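You operate a simulated robot arm through the tools that you are given. There is no shell and no other tool. Be economical: measure what you need, move in short steps, check, and stop when the job is done.

You run a simulated robot arm. Do the job below in one go: nothing can be reset, and whatever is moved stays where it is left.

TASK
Close the bearing case: green gasket, then the cover, then both catches.

Only the result counts: the job must be done as asked and must still hold three seconds after the hand-in. Knocking over, shifting, dropping, spilling or breaking anything else fails it. A push-on lid holds only when it is set on centred and level and pressed home; a screw cap is set on level and turned clockwise until tight.

THE ROBOT
A 7-joint arm with a two-finger parallel gripper, fixed in place. Base frame: the origin is at the foot of the arm, x ahead of it, y to its left, z up; the work surface is at about z = 82. Units: cm, degrees, N and s.
With the tool pointing down near the work surface it reaches from about 24 to 68 cm from the base axis. Its first joint turns from -66.0 to 66.0 degrees. Payload 2.4 kg.
The tool frame sits at the grasp point between the pads (the TCP): z along the fingers, y along the line on which they close. The tips reach 3 cm beyond it. The gripper opens to 9.4 cm. The fingers are 2.8 cm wide and 1 cm thick; the gripper's body (5 by 9.6 cm) begins 5.5 cm behind the TCP.
Orientation is that of the tool frame in the base frame, as [roll, pitch, yaw] about the fixed x, y, z axes, in that order (R = Rz(yaw) Ry(pitch) Rx(roll)). With the fingers straight down and closing along the base's y, the tool's x points along the base's -x, its y along +y and its z along -z.

THE INTERFACE
- The arm moves only by the tool jog_arm. Its arguments are lists of equal length, an entry for each row: "rotation": the turn, a rotation vector about the tool's x, y, z in units of 180 degrees (1.0 is 180 degrees), a list of three; "delta_pos": the shift along the tool's x, y, z in units of 500 mm (1.0 is 500 mm), a list of three; "fingers": the closure, from 0 (fully open) to 1 (shut). In form: {"rotation": [[ax, ay, az], ...], "delta_pos": [[x, y, z], ...], "fingers": [fingers, ...]}. A call has 1 to 8 rows; each row is the pose to reach, as a shift and turn from the pose commanded when the call began, along the tool's axes at that moment. A call with a number of a shift or a turn outside -1 to 1 is refused whole. Each row takes 0.2 s and may step no farther than 5 cm and 8.6 degrees from the row before; otherwise, or with a gripper value out of range, the whole call is refused. A pose out of reach is approached as far as the arm can. The call stops where the force on the tool passes 40 N (or 10 N more than at its start, if that is more) or the arm is blocked; 0.2 s more then pass. The fingers move at their own pace (about 15.3 cm/s each) and stop on an object; they squeeze with about 37 N. The grip force told is the motor's: it shows also when the fingers shut on nothing. Time passes only in rows, and 0.2 s behind the last, so rows that repeat a pose let the fingers close. It gives the time, the measured TCP pose, the force on the tool (base axes), the opening and the grip force at its end, in the units of the frame above (readings bear some noise).
- Cameras (640 x 400 px; columns grow to the right, rows downward): "scene" is fixed at [4.44, 47.51, 145.89]; the picture's right is [-0.71, -0.71, 0.00], its down [-0.31, 0.31, -0.90] and it looks along [0.64, -0.63, -0.44] (base axes); focal length 312 px, centre (320, 200). "wrist" rides on the gripper at [-3.7, 0, -5.8] in the tool frame; the picture's right is [0.00, -1.00, 0.00], its down [0.97, 0.00, -0.24] and it looks along [0.24, 0.00, 0.97] (tool axes); focal length 218 px, centre (320, 200). There is no depth. A picture from a camera that has moved, and an enlarged one, comes with that camera's place and axes in the base frame and with its lens.
- capture(camera): a new picture of that camera. The clock stands still meanwhile.
- inspect(camera, box): a new picture of the part [left, top, right, bottom] of that camera's present view, enlarged. The clock stands still meanwhile.
- hand_in(): hands the job in; it is judged then, once.

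Work in short steps. Places have to be worked out from the pictures, the camera data and where the tool is seen: move nearer, look again, correct. Check each grasp and each placing, and mend what went wrong. You have 120 turns and 76 pictures in all, those below and enlarged ones among them. Open the gripper and draw the arm clear of the work before you hand the job in, unless the task says otherwise; then end with one line.

The tools are called after "Request:" by a JSON object that holds its "op" and its "data". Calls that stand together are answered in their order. jog_arm: Moves the arm, as the interface text tells. Its arguments: {"type":"object","properties":{"rotation":{"type":"array"},"delta_pos":{"type":"array"},"fingers":{"type":"array"}},"required":["rotation","delta_pos","fingers"]} The other tools are called the same way: capture (camera) takes a picture; inspect (camera, box) takes an enlarged picture of a part of a camera's view; hand_in () hands the job in.

At the start:

```text
time: 0.0
ee_pos: [46.84, 0.17, 122.38]
tool_rot: [180.0, -0.1, -179.9]
force: [0.5, 0.6, -0.2]
finger_gap: 9.4
grasp_force: 0.0
```

scene: 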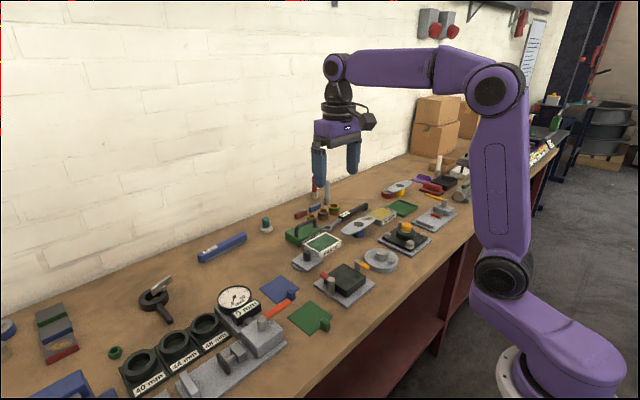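
wrist: 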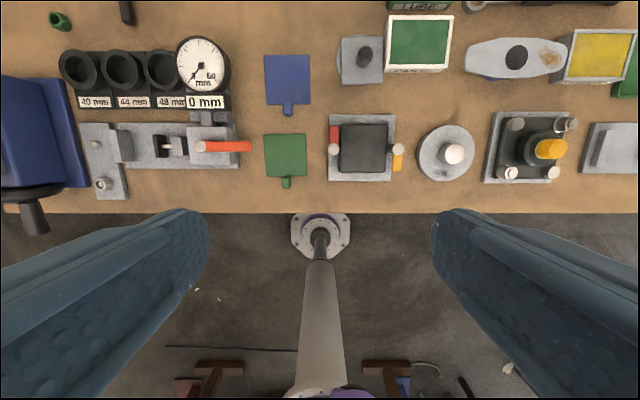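

The pictures show several fixtures; I enlarge the likely work area to identify the case, cover, gaskets and catches.

Request:
{"op": "inspect", "data": {"camera": "wrist", "box": [220, 20, 420, 220]}}

Request:
{"op": "inspect", "data": {"camera": "wrist", "box": [390, 20, 640, 220]}}

Request:
{"op": "inspect", "data": {"camera": "scene", "box": [240, 170, 480, 340]}}

```text
2.00 times, centred on (320, 120) of wrist
camera zoom: at [50.6, 0.17, 128.13], right [0.0, -1.0, 0.0], down [-0.97, 0.0, 0.24], along [-0.24, 0.0, -0.97], focal length 436 px, centre (320, 360)
```

zoom: 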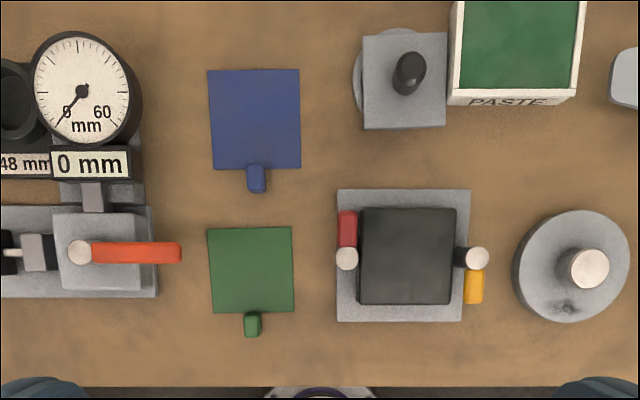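

```text
2.00 times, centred on (515, 120) of wrist
camera zoom: at [50.6, 0.17, 128.13], right [0.0, -1.0, 0.0], down [-0.97, 0.0, 0.24], along [-0.24, 0.0, -0.97], focal length 436 px, centre (-70, 360)
```

zoom: 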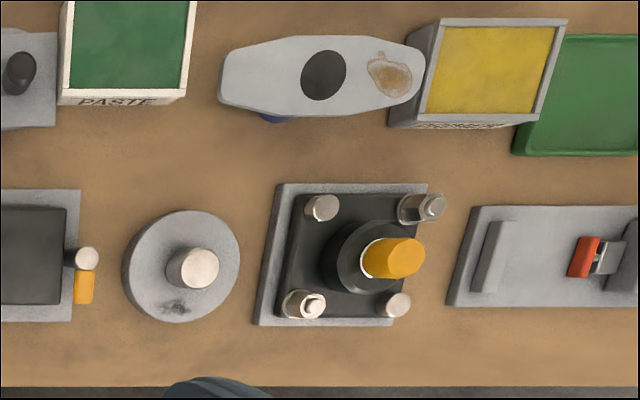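

```text
2.35 times, centred on (360, 255) of scene
camera zoom: at [4.44, 47.51, 145.89], right [-0.71, -0.71, 0.0], down [-0.31, 0.31, -0.9], along [0.64, -0.63, -0.44], focal length 734 px, centre (226, 71)
```

zoom: 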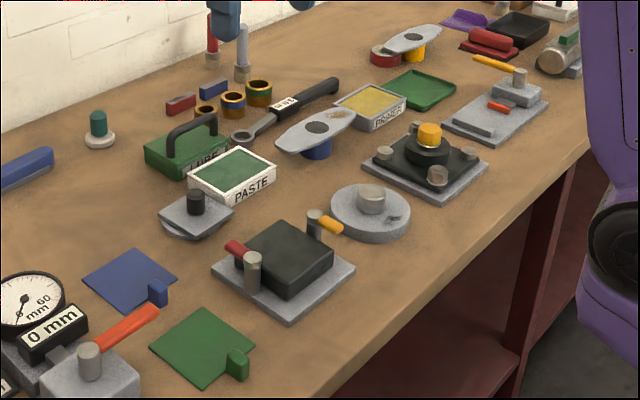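

The box with red/yellow pivoting levers at about (50,-8) may be the case; I move over it and lower for a closer look.

Request:
{"op": "jog_arm", "data": {"rotation": [[0, 0, 0], [0, 0, 0], [0, 0, 0], [0, 0, 0]], "delta_pos": [[-0.03, -0.03, 0.07], [-0.06, -0.06, 0.14], [-0.09, -0.09, 0.21], [-0.12, -0.12, 0.28]], "fingers": [0, 0, 0, 0]}}

Request:
{"op": "capture", "data": {"camera": "wrist"}}

Request:
{"op": "inspect", "data": {"camera": "scene", "box": [255, 220, 415, 340]}}

```text
time: 1.0
ee_pos: [52.75, -5.74, 108.14]
tool_rot: [-180.0, -0.1, 180.0]
force: [0.1, 0.7, 0.7]
finger_gap: 9.39
grasp_force: 0.0
```

```text
70 pictures are left
camera wrist: at [56.49, -5.8, 114.02], right [0.0, -1.0, 0.0], down [-0.97, 0.0, 0.24], along [-0.24, 0.0, -0.97], focal length 218 px, centre (320, 200)
```

wrist: 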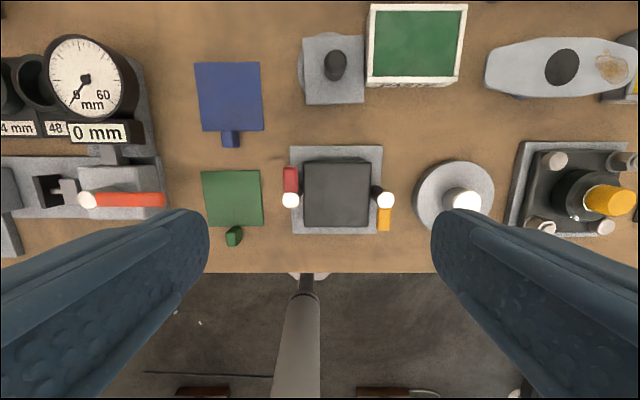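

```text
3.33 times, centred on (335, 280) of scene
camera zoom: at [4.44, 47.51, 145.89], right [-0.71, -0.71, 0.0], down [-0.31, 0.31, -0.9], along [0.64, -0.63, -0.44], focal length 1039 px, centre (270, -67)
```

zoom: 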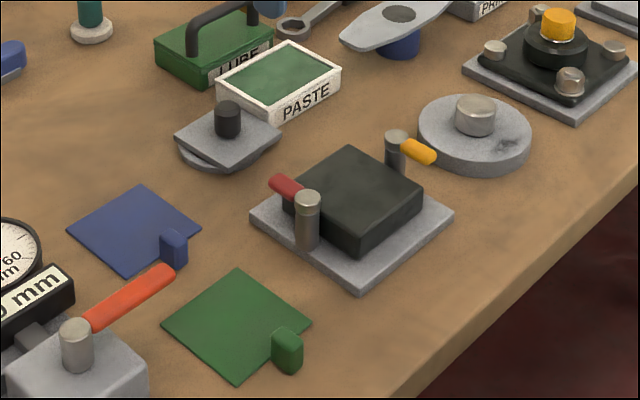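

Enlarging the case and the lid candidates from this nearer view.

Request:
{"op": "inspect", "data": {"camera": "wrist", "box": [270, 130, 400, 250]}}

Request:
{"op": "inspect", "data": {"camera": "wrist", "box": [280, 0, 400, 120]}}

Request:
{"op": "inspect", "data": {"camera": "scene", "box": [290, 230, 400, 310]}}

```text
3.33 times, centred on (335, 190) of wrist
camera zoom: at [56.49, -5.8, 114.02], right [0.0, -1.0, 0.0], down [-0.97, 0.0, 0.24], along [-0.24, 0.0, -0.97], focal length 728 px, centre (270, 233)
```

zoom: 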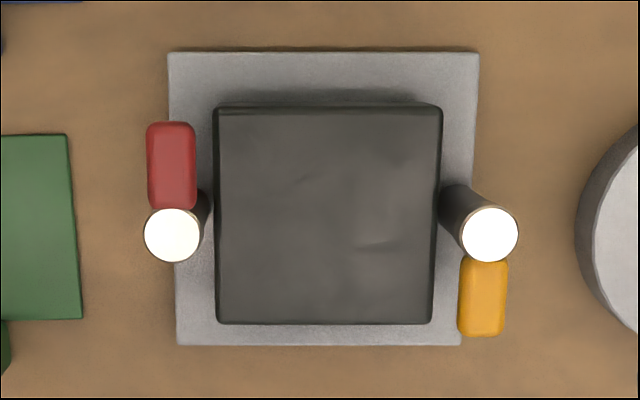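

```text
3.33 times, centred on (340, 60) of wrist
camera zoom: at [56.49, -5.8, 114.02], right [0.0, -1.0, 0.0], down [-0.97, 0.0, 0.24], along [-0.24, 0.0, -0.97], focal length 728 px, centre (253, 667)
```

zoom: 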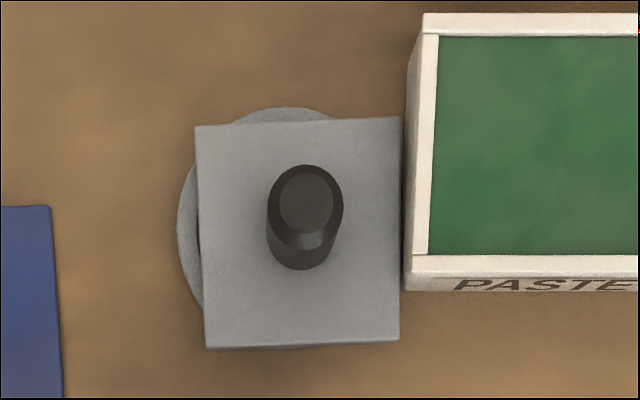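

```text
5.00 times, centred on (345, 270) of scene
camera zoom: at [4.44, 47.51, 145.89], right [-0.71, -0.71, 0.0], down [-0.31, 0.31, -0.9], along [0.64, -0.63, -0.44], focal length 1559 px, centre (195, -150)
```

zoom: 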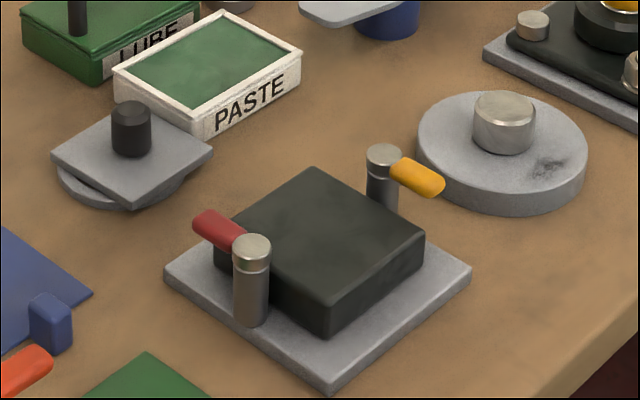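

The cover is the square plate with the black knob (about (65.5,-7.5)), and the case is the black box at about (50.1,-8.05). Now I go over the green gasket for a close view of its tab.

Request:
{"op": "jog_arm", "data": {"rotation": [[0, 0, 0], [0, 0, 0], [0, 0, 0], [0, 0, 0]], "delta_pos": [[0.02, 0.065, 0.055], [0.05, 0.13, 0.11], [0.08, 0.195, 0.165], [0.1, 0.26, 0.22]], "fingers": [0, 0, 0, 0]}}

Request:
{"op": "capture", "data": {"camera": "wrist"}}

Request:
{"op": "inspect", "data": {"camera": "scene", "box": [270, 270, 370, 350]}}

```text
time: 2.0
ee_pos: [47.79, 7.31, 97.33]
tool_rot: [-180.0, 0.1, -180.0]
force: [-0.5, 0.4, -0.5]
finger_gap: 9.41
grasp_force: 0.1
```

```text
65 pictures are left
camera wrist: at [51.56, 7.28, 103.13], right [0.0, -1.0, 0.0], down [-0.97, 0.0, 0.24], along [-0.24, 0.0, -0.97], focal length 218 px, centre (320, 200)
```

wrist: 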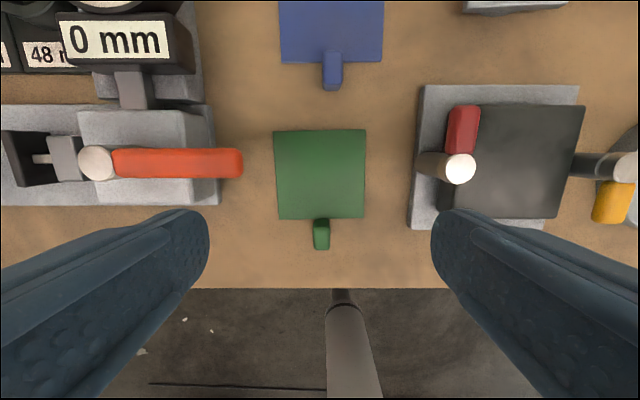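

```text
5.00 times, centred on (320, 310) of scene
camera zoom: at [4.44, 47.51, 145.89], right [-0.71, -0.71, 0.0], down [-0.31, 0.31, -0.9], along [0.64, -0.63, -0.44], focal length 1559 px, centre (320, -350)
```

zoom: 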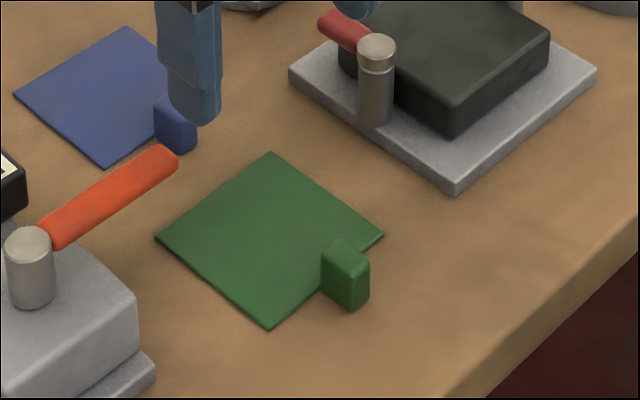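

The gasket centre is about (48.65,7.22) and its upright tab about (43.2,7.14), with the top near z 84.2. I come down around the tab with the fingers partly closed, stopping above the table.

Request:
{"op": "jog_arm", "data": {"rotation": [[0, 0, 0], [0, 0, 0], [0, 0, 0], [0, 0, 0]], "delta_pos": [[0.05, -0.0034, 0.06], [0.1, -0.0034, 0.12], [0.1, -0.0034, 0.16], [0.1, -0.0034, 0.18]], "fingers": [0.5, 0.5, 0.5, 0.5]}}

Request:
{"op": "capture", "data": {"camera": "wrist"}}

Request:
{"op": "inspect", "data": {"camera": "scene", "box": [270, 270, 370, 350]}}

```text
time: 3.0
ee_pos: [42.82, 7.04, 88.35]
tool_rot: [179.9, 0.0, 179.9]
force: [-0.7, 0.4, -0.6]
finger_gap: 4.69
grasp_force: 0.1
```

```text
63 pictures are left
camera wrist: at [46.62, 7.02, 94.12], right [0.0, -1.0, 0.0], down [-0.97, 0.0, 0.24], along [-0.24, 0.0, -0.97], focal length 218 px, centre (320, 200)
```

wrist: 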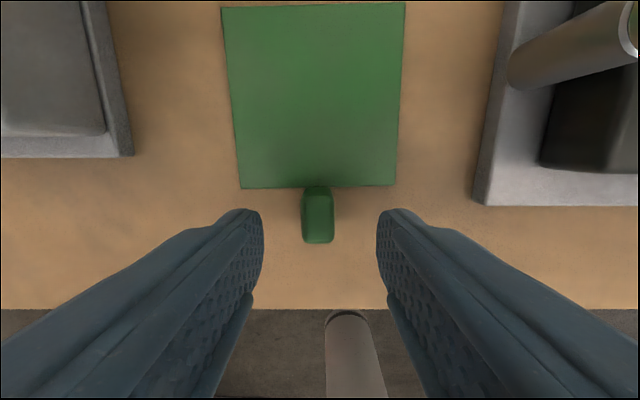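

```text
5.00 times, centred on (320, 310) of scene
camera zoom: at [4.44, 47.51, 145.89], right [-0.71, -0.71, 0.0], down [-0.31, 0.31, -0.9], along [0.64, -0.63, -0.44], focal length 1559 px, centre (320, -350)
```

zoom: 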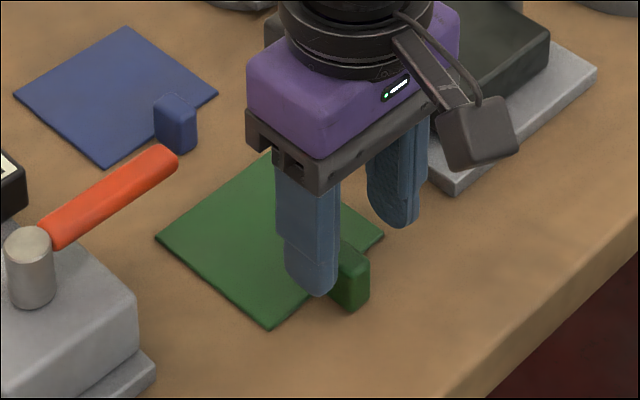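

The tab sits between the fingers and the gasket is turned about 1.5° CCW. I match that yaw, go down 2.6 cm and close.

Request:
{"op": "jog_arm", "data": {"rotation": [[0, 0, -0.008], [0, 0, -0.008], [0, 0, -0.008], [0, 0, -0.008], [0, 0, -0.008], [0, 0, -0.008]], "delta_pos": [[0, 0.001, 0.027], [0, 0.001, 0.053], [0, 0.001, 0.053], [0, 0.001, 0.053], [0, 0.001, 0.053], [0, 0.001, 0.053]], "fingers": [0.5, 0.5, 1, 1, 1, 1]}}

Request:
{"op": "capture", "data": {"camera": "wrist"}}

```text
time: 4.4
ee_pos: [42.83, 7.01, 85.78]
tool_rot: [180.0, -0.1, -178.6]
force: [-0.5, 0.1, 0.2]
finger_gap: 1.44
grasp_force: 36.6
```

```text
61 pictures are left
camera wrist: at [46.63, 7.13, 91.48], right [0.02, -1.0, 0.0], down [-0.97, -0.02, 0.24], along [-0.24, -0.01, -0.97], focal length 218 px, centre (320, 200)
```

wrist: 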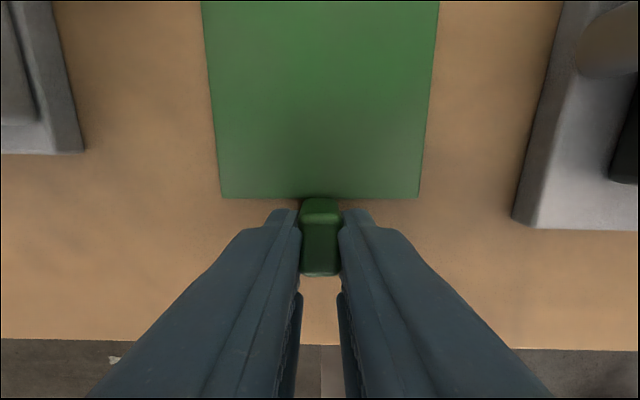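

Gripped (1.44 cm gap). I lift straight up 10 cm and check the hold.

Request:
{"op": "jog_arm", "data": {"rotation": [[0, 0, 0], [0, 0, 0], [0, 0, 0.0], [0, 0, 0.008], [0, 0, 0.008]], "delta_pos": [[0, 0, -0.03], [0, 0, -0.09], [0, 0, -0.15], [0, 0, -0.22], [0, 0, -0.22]], "fingers": [1, 1, 1, 1, 1]}}

Request:
{"op": "capture", "data": {"camera": "wrist"}}

Request:
{"op": "inspect", "data": {"camera": "scene", "box": [260, 210, 400, 330]}}

```text
time: 5.6
ee_pos: [42.88, 7.17, 96.84]
tool_rot: [-179.9, -0.1, 180.0]
force: [-0.1, 0.3, -0.6]
finger_gap: 1.45
grasp_force: 37.1
```

```text
60 pictures are left
camera wrist: at [46.59, 7.07, 102.55], right [0.0, -1.0, 0.0], down [-0.97, 0.0, 0.24], along [-0.24, 0.0, -0.97], focal length 218 px, centre (320, 200)
```

wrist: 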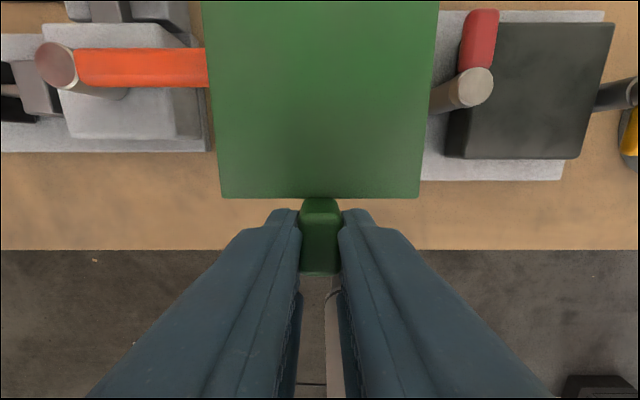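

```text
3.33 times, centred on (330, 270) of scene
camera zoom: at [4.44, 47.51, 145.89], right [-0.71, -0.71, 0.0], down [-0.31, 0.31, -0.9], along [0.64, -0.63, -0.44], focal length 1039 px, centre (287, -33)
```

zoom: 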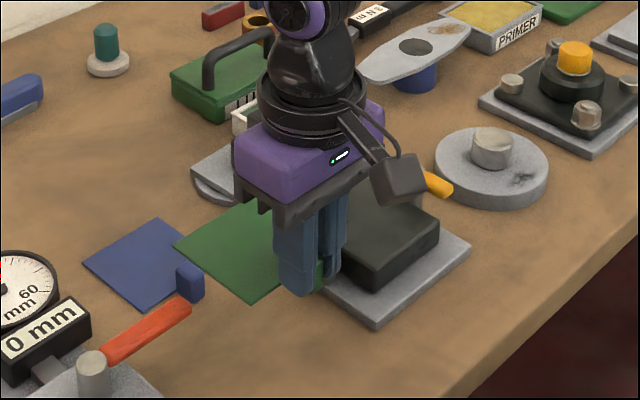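

The gasket hangs level. I carry it over the case, TCP target (44.3,-8.1), still high.

Request:
{"op": "jog_arm", "data": {"rotation": [[0, 0, 0], [0, 0, 0], [0, 0, 0], [0, 0, 0], [0, 0, 0]], "delta_pos": [[-0.007, -0.077, 0], [-0.014, -0.154, 0], [-0.021, -0.231, 0], [-0.028, -0.306, 0], [-0.028, -0.306, 0]], "fingers": [1, 1, 1, 1, 1]}}

Request:
{"op": "capture", "data": {"camera": "wrist"}}

Request:
{"op": "inspect", "data": {"camera": "scene", "box": [280, 210, 420, 330]}}

```text
time: 6.8
ee_pos: [44.23, -8.26, 96.71]
tool_rot: [-179.9, -0.1, 180.0]
force: [0.1, 0.7, 1.1]
finger_gap: 1.44
grasp_force: 36.8
```

```text
58 pictures are left
camera wrist: at [48.0, -8.32, 102.49], right [0.0, -1.0, 0.0], down [-0.97, 0.0, 0.24], along [-0.24, 0.0, -0.97], focal length 218 px, centre (320, 200)
```

wrist: 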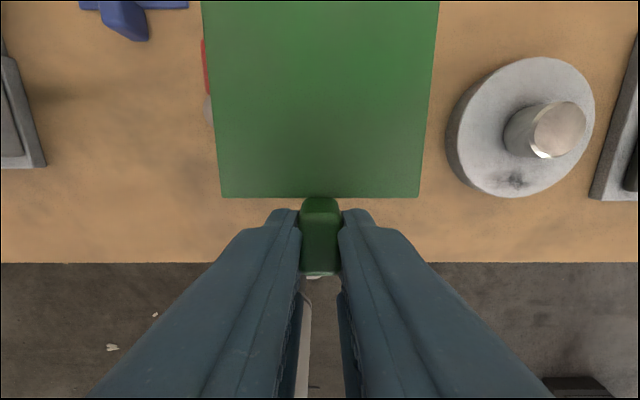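

```text
3.33 times, centred on (350, 270) of scene
camera zoom: at [4.44, 47.51, 145.89], right [-0.71, -0.71, 0.0], down [-0.31, 0.31, -0.9], along [0.64, -0.63, -0.44], focal length 1039 px, centre (220, -33)
```

zoom: 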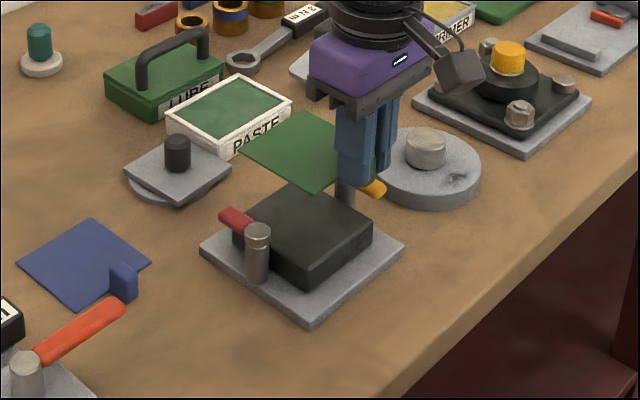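

Alignment is close: I shift +0.2 in y and lower to just above the box.

Request:
{"op": "jog_arm", "data": {"rotation": [[0, 0, 0], [0, 0, 0], [0, 0, 0], [0, 0, 0]], "delta_pos": [[-0.001, 0.0044, 0.0], [-0.001, 0.0044, 0.06], [-0.001, 0.0044, 0.12], [-0.001, 0.0044, 0.12]], "fingers": [1, 1, 1, 1]}}

Request:
{"op": "capture", "data": {"camera": "wrist"}}

Request:
{"op": "inspect", "data": {"camera": "scene", "box": [300, 230, 400, 310]}}

```text
time: 7.8
ee_pos: [44.19, -7.97, 90.63]
tool_rot: [-179.9, 0.0, 180.0]
force: [0.5, 0.4, -0.3]
finger_gap: 1.46
grasp_force: 36.9
```

```text
56 pictures are left
camera wrist: at [48.02, -8.04, 96.43], right [0.0, -1.0, 0.0], down [-0.97, 0.0, 0.24], along [-0.24, 0.0, -0.97], focal length 218 px, centre (320, 200)
```

wrist: 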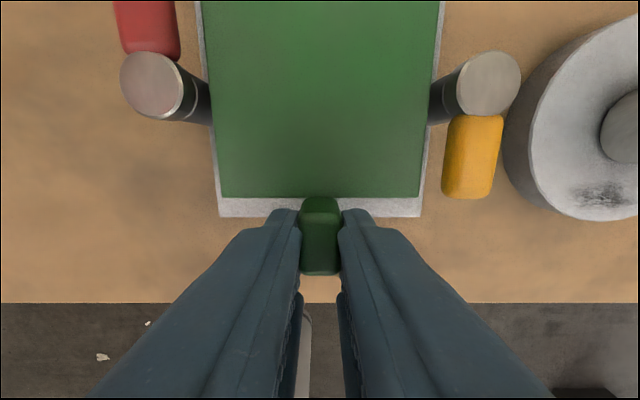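

```text
5.00 times, centred on (350, 270) of scene
camera zoom: at [4.44, 47.51, 145.89], right [-0.71, -0.71, 0.0], down [-0.31, 0.31, -0.9], along [0.64, -0.63, -0.44], focal length 1559 px, centre (170, -150)
```

zoom: 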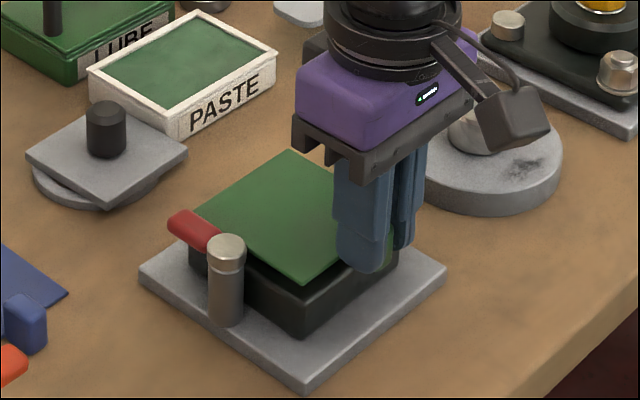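

Symmetric over the base plate. I lower in small steps and watch the force.

Request:
{"op": "jog_arm", "data": {"rotation": [[0, 0, 0], [0, 0, 0], [0, 0, 0]], "delta_pos": [[0, 0, 0.006], [0, 0, 0.012], [0, 0, 0.012]], "fingers": [1, 1, 1]}}

Request:
{"op": "inspect", "data": {"camera": "scene", "box": [310, 240, 390, 304]}}

```text
time: 8.6
ee_pos: [44.31, -8.0, 90.05]
tool_rot: [-179.9, -0.1, 179.9]
force: [-0.5, -0.7, -0.4]
finger_gap: 1.46
grasp_force: 37.0
```

```text
6.25 times, centred on (350, 272) of scene
camera zoom: at [4.44, 47.51, 145.89], right [-0.71, -0.71, 0.0], down [-0.31, 0.31, -0.9], along [0.64, -0.63, -0.44], focal length 1949 px, centre (132, -250)
```

zoom: 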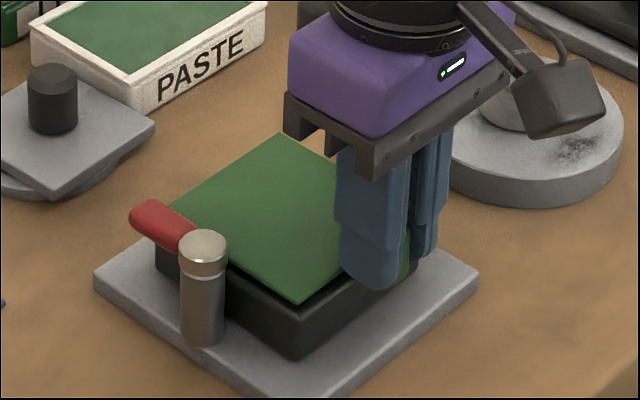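

Still a small gap; I go on down.

Request:
{"op": "jog_arm", "data": {"rotation": [[0, 0, 0], [0, 0, 0], [0, 0, 0]], "delta_pos": [[0, 0, 0.004], [0, 0, 0.008], [0, 0, 0.008]], "fingers": [1, 1, 1]}}

Request:
{"op": "inspect", "data": {"camera": "scene", "box": [310, 240, 390, 304]}}

```text
time: 9.4
ee_pos: [44.31, -7.9, 89.73]
tool_rot: [-180.0, 0.1, -179.9]
force: [-0.6, 0.5, 1.0]
finger_gap: 1.46
grasp_force: 36.8
```

```text
6.25 times, centred on (350, 272) of scene
camera zoom: at [4.44, 47.51, 145.89], right [-0.71, -0.71, 0.0], down [-0.31, 0.31, -0.9], along [0.64, -0.63, -0.44], focal length 1949 px, centre (132, -250)
```

zoom: 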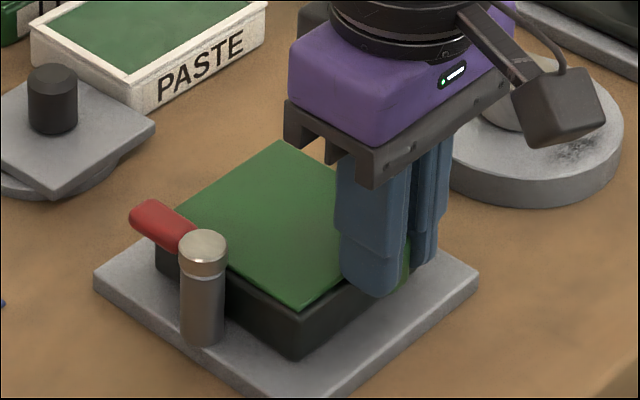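

Nearly down, no contact force yet; I take two more small steps.

Request:
{"op": "jog_arm", "data": {"rotation": [[0, 0, 0], [0, 0, 0]], "delta_pos": [[0, 0, 0.004], [0, 0, 0.004]], "fingers": [1, 1]}}

Request:
{"op": "jog_arm", "data": {"rotation": [[0, 0, 0], [0, 0, 0]], "delta_pos": [[0, 0, 0.003], [0, 0, 0.003]], "fingers": [1, 1]}}

Request:
{"op": "inspect", "data": {"camera": "scene", "box": [310, 240, 390, 304]}}

```text
time: 10.0
ee_pos: [44.2, -8.07, 89.61]
tool_rot: [179.9, 0.1, -179.9]
force: [-4.7, 0.5, 28.6]
finger_gap: 1.48
grasp_force: 36.9
```

```text
time: 10.6
ee_pos: [44.26, -7.94, 89.3]
tool_rot: [-180.0, 0.3, 179.9]
force: [-2.1, 0.8, 30.7]
finger_gap: 1.48
grasp_force: 37.5
```

```text
6.25 times, centred on (350, 272) of scene
camera zoom: at [4.39, 47.52, 145.89], right [-0.71, -0.71, 0.0], down [-0.31, 0.31, -0.9], along [0.64, -0.63, -0.44], focal length 1949 px, centre (132, -250)
```

zoom: 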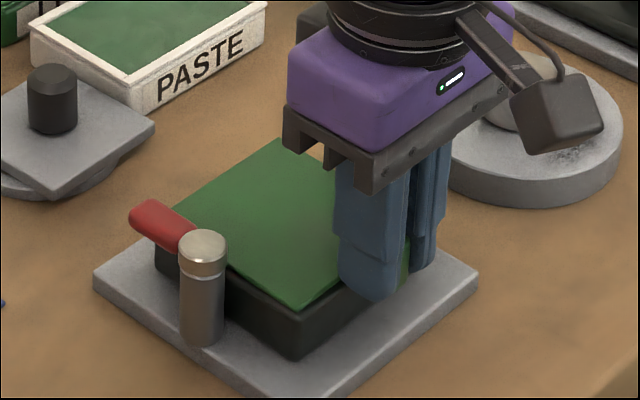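

Contact (about 30 N). I relieve the pressure a bit, open moderately, and rise.

Request:
{"op": "jog_arm", "data": {"rotation": [[0, 0, 0], [0, 0, 0], [0, 0, 0], [0, 0, 0], [0, 0, 0], [0, 0, 0]], "delta_pos": [[0, 0, -0.004], [0, 0, -0.004], [0, 0, -0.004], [0, 0, -0.03], [0, 0, -0.1], [0, 0, -0.19]], "fingers": [1, 0.7, 0.6, 0.6, 0.6, 0.6]}}

Request:
{"op": "capture", "data": {"camera": "wrist"}}

Request:
{"op": "inspect", "data": {"camera": "scene", "box": [310, 240, 390, 304]}}

```text
time: 12.0
ee_pos: [44.35, -7.95, 98.68]
tool_rot: [180.0, 0.0, 179.9]
force: [-0.3, -0.5, 0.7]
finger_gap: 3.76
grasp_force: 0.1
```

```text
51 pictures are left
camera wrist: at [48.06, -8.02, 104.56], right [0.0, -1.0, 0.0], down [-0.97, 0.0, 0.24], along [-0.24, 0.0, -0.97], focal length 218 px, centre (320, 200)
```

wrist: 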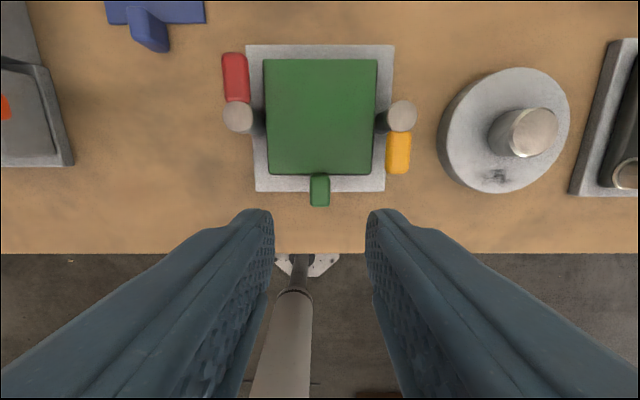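

```text
6.25 times, centred on (350, 272) of scene
camera zoom: at [4.44, 47.51, 145.89], right [-0.71, -0.71, 0.0], down [-0.31, 0.31, -0.9], along [0.64, -0.63, -0.44], focal length 1949 px, centre (132, -250)
```

zoom: 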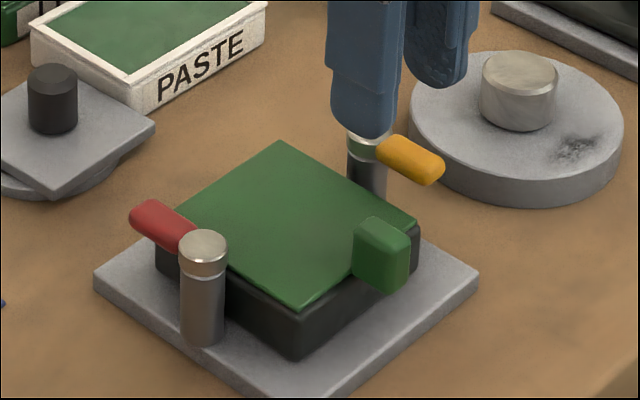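

The gasket lies on the box; I check centring with an enlargement.

Request:
{"op": "inspect", "data": {"camera": "wrist", "box": [220, 30, 420, 220]}}

```text
2.11 times, centred on (320, 125) of wrist
camera zoom: at [48.06, -8.02, 104.56], right [0.0, -1.0, 0.0], down [-0.97, 0.0, 0.24], along [-0.24, 0.0, -0.97], focal length 460 px, centre (320, 358)
```

zoom: 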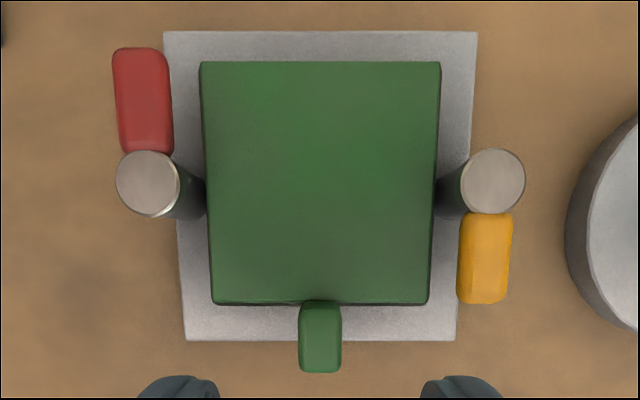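

The gasket is centred (about (50.07,-8.06)). Next I move toward the cover for a close look.

Request:
{"op": "jog_arm", "data": {"rotation": [[0, 0, 0], [0, 0, 0], [0, 0, 0], [0, 0, 0], [0, 0, 0]], "delta_pos": [[-0.08, 0.002, -0.02], [-0.16, 0.004, -0.026], [-0.24, 0.006, -0.026], [-0.333, 0.009, -0.026], [-0.333, 0.009, -0.026]], "fingers": [0.5, 0.5, 0.5, 0.5, 0.5]}}

Request:
{"op": "inspect", "data": {"camera": "wrist", "box": [220, 30, 420, 220]}}

Request:
{"op": "inspect", "data": {"camera": "scene", "box": [280, 220, 350, 276]}}

```text
time: 13.2
ee_pos: [61.02, -7.55, 100.12]
tool_rot: [-179.9, 0.0, 180.0]
force: [-0.3, -0.2, -0.1]
finger_gap: 4.69
grasp_force: 0.1
```

```text
2.11 times, centred on (320, 125) of wrist
camera zoom: at [64.76, -7.51, 105.97], right [0.0, -1.0, 0.0], down [-0.97, 0.0, 0.24], along [-0.24, 0.0, -0.97], focal length 460 px, centre (320, 358)
```

zoom: 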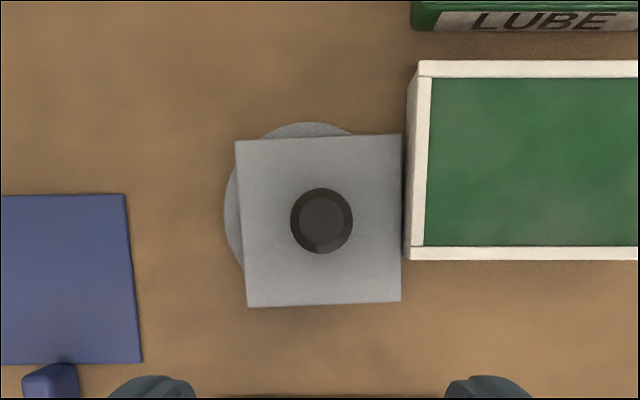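

```text
7.14 times, centred on (315, 248) of scene
camera zoom: at [4.44, 47.51, 145.89], right [-0.71, -0.71, 0.0], down [-0.31, 0.31, -0.9], along [0.64, -0.63, -0.44], focal length 2227 px, centre (356, -143)
```

zoom: 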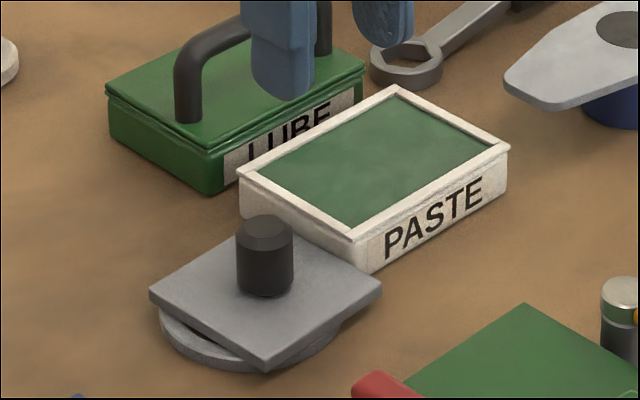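

The cover is 7.25 cm square, centred (65.63,-7.58), yawed about +2.3°, with its knob at the centre. I go above the knob and match its yaw.

Request:
{"op": "jog_arm", "data": {"rotation": [[0, 0, -0.0128], [0, 0, -0.0128], [0, 0, -0.0128], [0, 0, -0.0128]], "delta_pos": [[-0.092, -0.0006, 0.0], [-0.092, -0.0006, 0.08], [-0.092, -0.0006, 0.16], [-0.092, -0.0006, 0.18]], "fingers": [0.5, 0.5, 0.5, 0.5]}}

Request:
{"op": "capture", "data": {"camera": "wrist"}}

Request:
{"op": "inspect", "data": {"camera": "scene", "box": [280, 220, 350, 276]}}

```text
time: 14.2
ee_pos: [65.64, -7.56, 91.05]
tool_rot: [-180.0, 0.0, -177.7]
force: [-1.1, 0.5, 0.1]
finger_gap: 4.71
grasp_force: 0.1
```

```text
46 pictures are left
camera wrist: at [69.37, -7.46, 96.91], right [0.04, -1.0, 0.0], down [-0.97, -0.04, 0.24], along [-0.24, -0.01, -0.97], focal length 218 px, centre (320, 200)
```

wrist: 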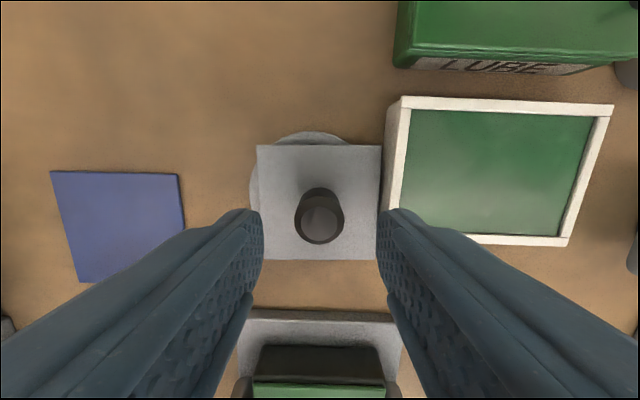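

```text
7.14 times, centred on (315, 248) of scene
camera zoom: at [4.44, 47.51, 145.89], right [-0.71, -0.71, 0.0], down [-0.31, 0.31, -0.9], along [0.64, -0.63, -0.44], focal length 2227 px, centre (356, -143)
```

zoom: 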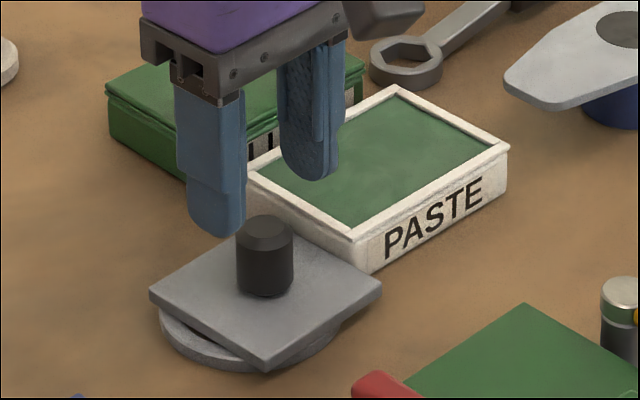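

Aligned. I narrow the fingers to about 3.6 cm to clear the PASTE box and descend around the knob.

Request:
{"op": "jog_arm", "data": {"rotation": [[0, 0, 0], [0, 0, 0], [0, 0, 0]], "delta_pos": [[0, 0, 0.0], [0, 0, 0.03], [0, 0, 0.058]], "fingers": [0.62, 0.62, 0.62]}}

Request:
{"op": "capture", "data": {"camera": "wrist"}}

Request:
{"op": "inspect", "data": {"camera": "scene", "box": [280, 220, 350, 276]}}

```text
time: 15.0
ee_pos: [65.52, -7.68, 88.36]
tool_rot: [179.9, 0.0, -177.7]
force: [0.5, -0.3, -0.1]
finger_gap: 3.56
grasp_force: 0.0
```

```text
44 pictures are left
camera wrist: at [69.34, -7.47, 94.04], right [0.04, -1.0, 0.0], down [-0.97, -0.04, 0.24], along [-0.24, -0.01, -0.97], focal length 218 px, centre (320, 200)
```

wrist: 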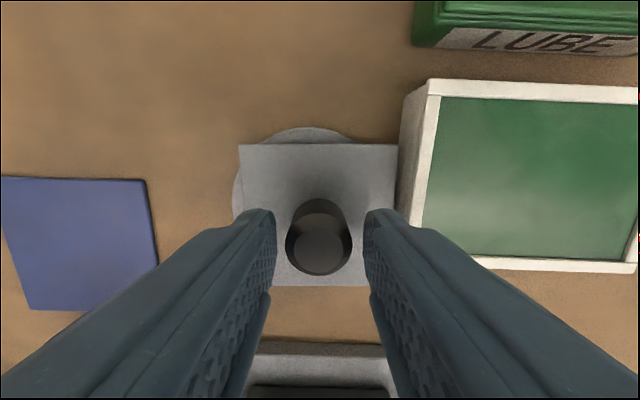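

```text
7.14 times, centred on (315, 248) of scene
camera zoom: at [4.44, 47.51, 145.89], right [-0.71, -0.71, 0.0], down [-0.31, 0.31, -0.9], along [0.64, -0.63, -0.44], focal length 2227 px, centre (356, -143)
```

zoom: 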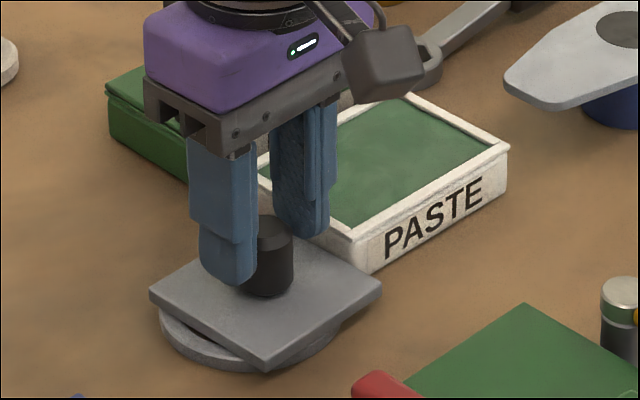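

The tips are about 0.9 cm above the plate and beside the knob; I go 0.5 lower and grip.

Request:
{"op": "jog_arm", "data": {"rotation": [[0, 0, 0], [0, 0, 0], [0, 0, 0], [0, 0, 0]], "delta_pos": [[0, 0, 0.01], [0, 0, 0.01], [0, 0, 0.01], [0, 0, 0.01]], "fingers": [0.62, 1, 1, 1]}}

Request:
{"op": "capture", "data": {"camera": "wrist"}}

```text
time: 16.0
ee_pos: [65.56, -7.54, 87.85]
tool_rot: [180.0, 0.0, -177.7]
force: [-2.0, 0.0, 5.3]
finger_gap: 2.53
grasp_force: 37.1
```

```text
42 pictures are left
camera wrist: at [69.34, -7.44, 93.59], right [0.04, -1.0, 0.0], down [-0.97, -0.04, 0.24], along [-0.24, -0.01, -0.97], focal length 218 px, centre (320, 200)
```

wrist: 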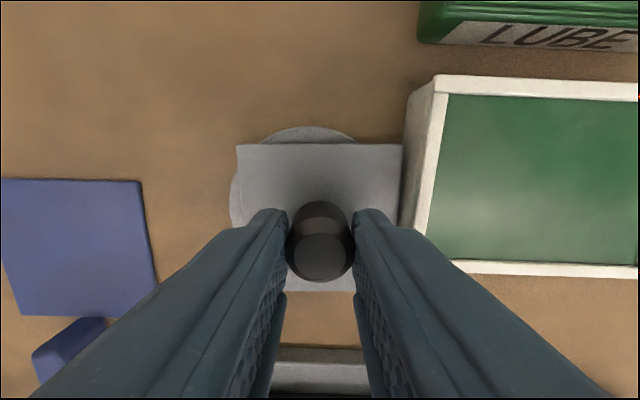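

Gripped the knob (2.53 cm). I lift straight up.

Request:
{"op": "jog_arm", "data": {"rotation": [[0, 0, 0], [0, 0, 0], [0, 0, 0], [0, 0, 0], [0, 0, 0]], "delta_pos": [[0, 0, -0.02], [0, 0, -0.06], [0, 0, -0.12], [0, 0, -0.19], [0, 0, -0.19]], "fingers": [1, 1, 1, 1, 1]}}

Request:
{"op": "capture", "data": {"camera": "wrist"}}

Request:
{"op": "inspect", "data": {"camera": "scene", "box": [270, 190, 370, 270]}}

```text
time: 17.2
ee_pos: [65.53, -7.54, 97.32]
tool_rot: [179.9, 0.0, -177.7]
force: [-0.4, 0.5, -4.0]
finger_gap: 2.53
grasp_force: 36.8
```

```text
41 pictures are left
camera wrist: at [69.24, -7.48, 102.99], right [0.04, -1.0, 0.0], down [-0.97, -0.04, 0.24], along [-0.24, -0.01, -0.97], focal length 218 px, centre (320, 200)
```

wrist: 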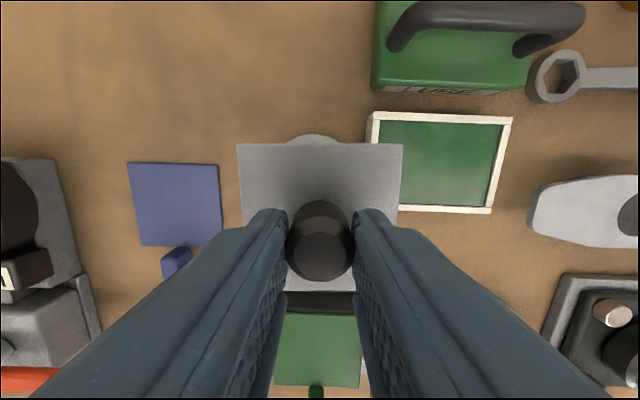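

```text
5.00 times, centred on (320, 230) of scene
camera zoom: at [4.45, 47.51, 145.89], right [-0.71, -0.71, 0.0], down [-0.31, 0.31, -0.9], along [0.64, -0.63, -0.44], focal length 1559 px, centre (320, 50)
```

zoom: 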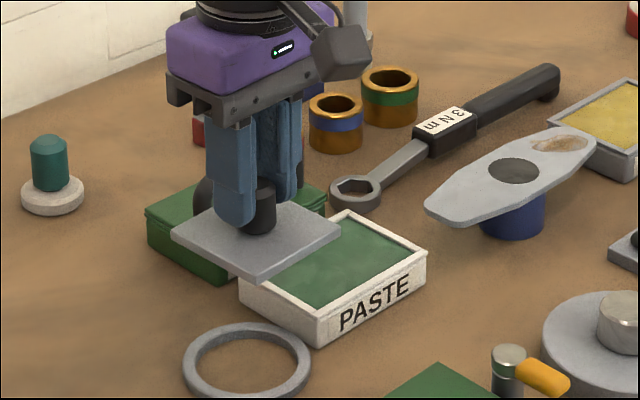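

The cover is held level (its support is a loose ring, left in place). I carry it over the case and turn it square.

Request:
{"op": "jog_arm", "data": {"rotation": [[0, 0, 0.003], [0, 0, 0.006], [0, 0, 0.009], [0, 0, 0.0128], [0, 0, 0.0128]], "delta_pos": [[0.0776, 0.0006, 0], [0.155, 0.0012, 0], [0.233, 0.0018, 0], [0.3102, 0.0024, 0], [0.3102, 0.0024, 0]], "fingers": [1, 1, 1, 1, 1]}}

Request:
{"op": "capture", "data": {"camera": "wrist"}}

Request:
{"op": "inspect", "data": {"camera": "scene", "box": [290, 220, 400, 308]}}

```text
time: 18.4
ee_pos: [50.07, -8.11, 97.32]
tool_rot: [180.0, 0.0, 179.9]
force: [-0.8, 0.6, -4.6]
finger_gap: 2.55
grasp_force: 36.9
```

```text
39 pictures are left
camera wrist: at [53.73, -8.13, 103.04], right [0.0, -1.0, 0.0], down [-0.97, 0.0, 0.24], along [-0.24, 0.0, -0.97], focal length 218 px, centre (320, 200)
```

wrist: 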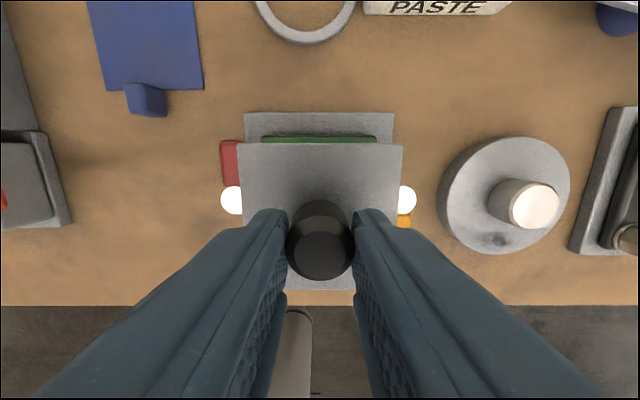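

```text
4.55 times, centred on (345, 264) of scene
camera zoom: at [4.45, 47.51, 145.89], right [-0.71, -0.71, 0.0], down [-0.31, 0.31, -0.9], along [0.64, -0.63, -0.44], focal length 1417 px, centre (206, -91)
```

zoom: 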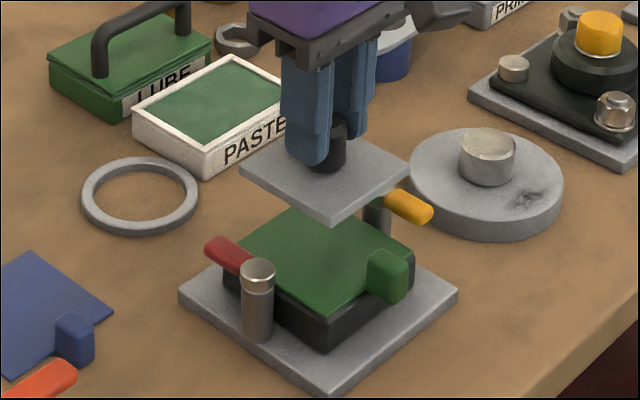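

Well aligned; I lower to about 1 cm above the gasket with a slight y correction.

Request:
{"op": "jog_arm", "data": {"rotation": [[0, 0, 0], [0, 0, 0], [0, 0, 0], [0, 0, 0]], "delta_pos": [[0, 0.0012, 0.04], [0, 0.0012, 0.08], [0, 0.0012, 0.12], [0, 0.0012, 0.12]], "fingers": [1, 1, 1, 1]}}

Request:
{"op": "capture", "data": {"camera": "wrist"}}

Request:
{"op": "inspect", "data": {"camera": "scene", "box": [310, 240, 390, 304]}}

```text
time: 19.4
ee_pos: [50.04, -8.04, 91.28]
tool_rot: [-180.0, 0.0, -180.0]
force: [-4.3, -0.4, 21.4]
finger_gap: 2.49
grasp_force: 37.1
```

```text
37 pictures are left
camera wrist: at [53.77, -8.03, 97.12], right [0.0, -1.0, 0.0], down [-0.97, 0.0, 0.24], along [-0.24, 0.0, -0.97], focal length 218 px, centre (320, 200)
```

wrist: 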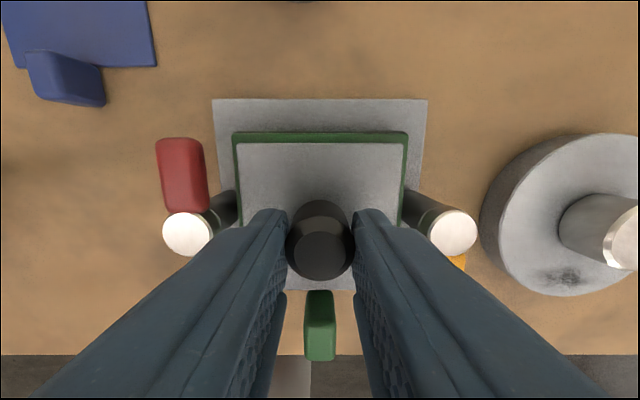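

```text
6.25 times, centred on (350, 272) of scene
camera zoom: at [4.39, 47.52, 145.89], right [-0.71, -0.71, 0.0], down [-0.31, 0.31, -0.9], along [0.64, -0.63, -0.44], focal length 1949 px, centre (132, -250)
```

zoom: 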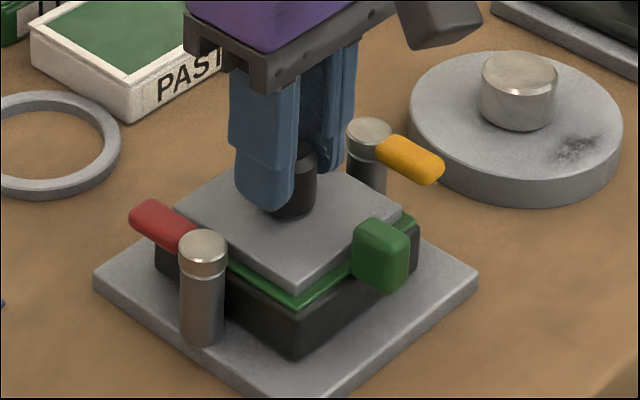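

Contact already (about 21 N). I check closely whether the cover sits flush.

Request:
{"op": "inspect", "data": {"camera": "scene", "box": [325, 262, 381, 300]}}

Request:
{"op": "inspect", "data": {"camera": "wrist", "box": [200, 90, 440, 240]}}

```text
10.53 times, centred on (353, 281) of scene
camera zoom: at [4.39, 47.52, 145.89], right [-0.71, -0.71, 0.0], down [-0.31, 0.31, -0.9], along [0.64, -0.63, -0.44], focal length 3282 px, centre (-27, -653)
```

zoom: 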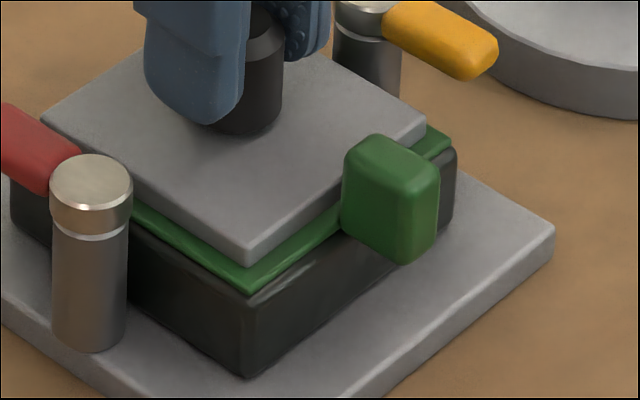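

```text
2.67 times, centred on (320, 165) of wrist
camera zoom: at [53.77, -8.03, 97.12], right [0.0, -1.0, 0.0], down [-0.97, 0.0, 0.24], along [-0.24, 0.0, -0.97], focal length 582 px, centre (320, 293)
```

zoom: 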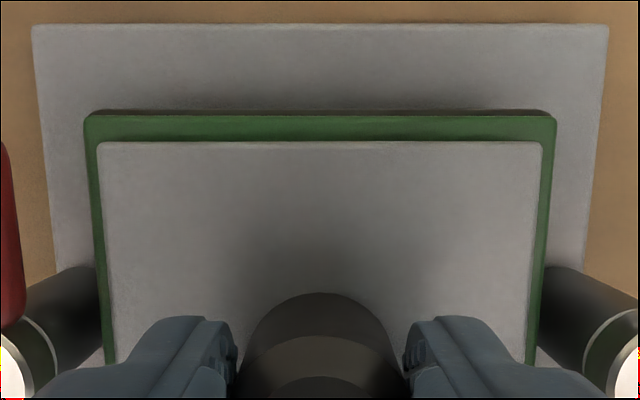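

The cover sits flush and centred on the gasket. I release it and rise.

Request:
{"op": "jog_arm", "data": {"rotation": [[0, 0, 0], [0, 0, 0], [0, 0, 0], [0, 0, 0], [0, 0, 0], [0, 0, 0]], "delta_pos": [[0, 0, -0.002], [0, 0, -0.002], [0, 0, -0.002], [0, 0, -0.03], [0, 0, -0.1], [0, 0, -0.18]], "fingers": [1, 0.7, 0.58, 0.58, 0.58, 0.58]}}

Request:
{"op": "capture", "data": {"camera": "wrist"}}

Request:
{"op": "inspect", "data": {"camera": "scene", "box": [310, 240, 390, 304]}}

```text
time: 20.8
ee_pos: [50.01, -7.88, 100.2]
tool_rot: [-180.0, -0.1, 179.9]
force: [-0.7, -0.5, 0.0]
finger_gap: 3.95
grasp_force: 0.1
```

```text
33 pictures are left
camera wrist: at [53.74, -7.95, 105.99], right [0.0, -1.0, 0.0], down [-0.97, 0.0, 0.24], along [-0.24, 0.0, -0.97], focal length 218 px, centre (320, 200)
```

wrist: 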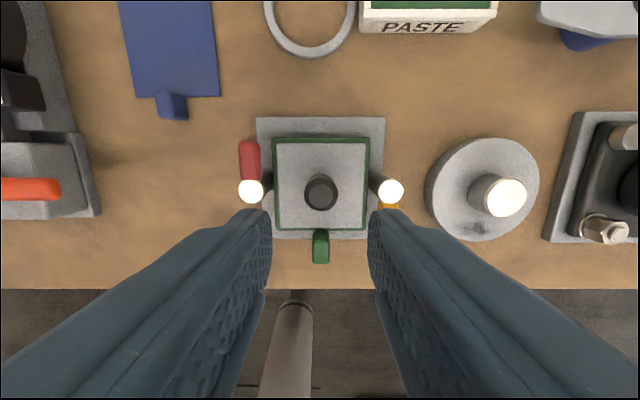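

```text
6.25 times, centred on (350, 272) of scene
camera zoom: at [4.44, 47.51, 145.89], right [-0.71, -0.71, 0.0], down [-0.31, 0.31, -0.9], along [0.64, -0.63, -0.44], focal length 1949 px, centre (132, -250)
```

zoom: 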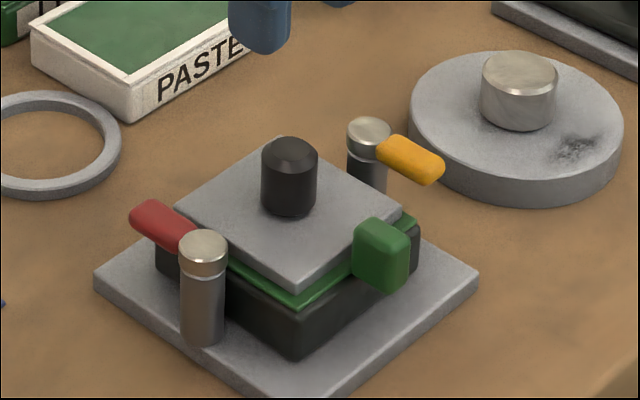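

The cover holds. Now the red catch: with closed fingers I go beside its lever (lever about z 87–88, post at (50,-2.1)) on the +y side.

Request:
{"op": "jog_arm", "data": {"rotation": [[0, 0, 0], [0, 0, 0], [0, 0, 0], [0, 0, 0], [0, 0, 0]], "delta_pos": [[-0.03, 0.08, 0], [-0.06, 0.17, 0.02], [-0.06, 0.184, 0.1], [-0.06, 0.184, 0.18], [-0.06, 0.184, 0.196]], "fingers": [1, 1, 1, 1, 1]}}

Request:
{"op": "capture", "data": {"camera": "wrist"}}

Request:
{"op": "inspect", "data": {"camera": "scene", "box": [300, 230, 390, 302]}}

```text
time: 22.0
ee_pos: [53.08, 1.24, 90.36]
tool_rot: [179.9, 0.0, -180.0]
force: [-0.2, 0.1, -0.5]
finger_gap: 0.0
grasp_force: 32.7
```

```text
31 pictures are left
camera wrist: at [56.81, 1.11, 96.22], right [0.0, -1.0, 0.0], down [-0.97, 0.0, 0.24], along [-0.24, 0.0, -0.97], focal length 218 px, centre (320, 200)
```

wrist: 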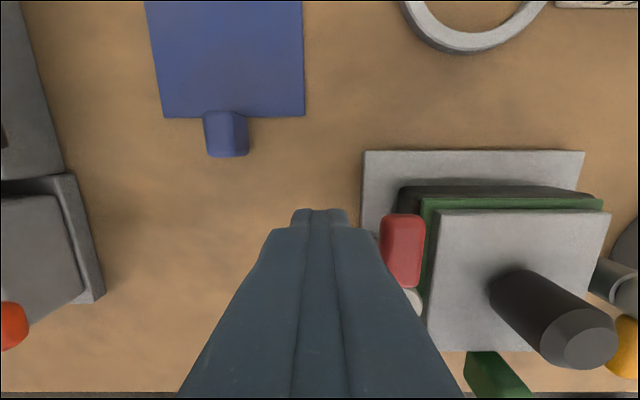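

```text
5.56 times, centred on (345, 266) of scene
camera zoom: at [4.44, 47.51, 145.89], right [-0.71, -0.71, 0.0], down [-0.31, 0.31, -0.9], along [0.64, -0.63, -0.44], focal length 1732 px, centre (181, -167)
```

zoom: 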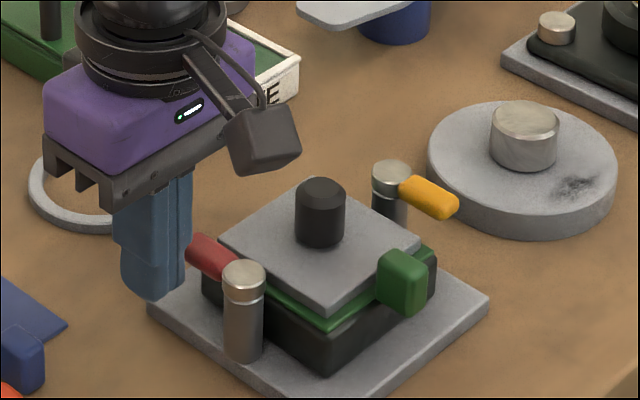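

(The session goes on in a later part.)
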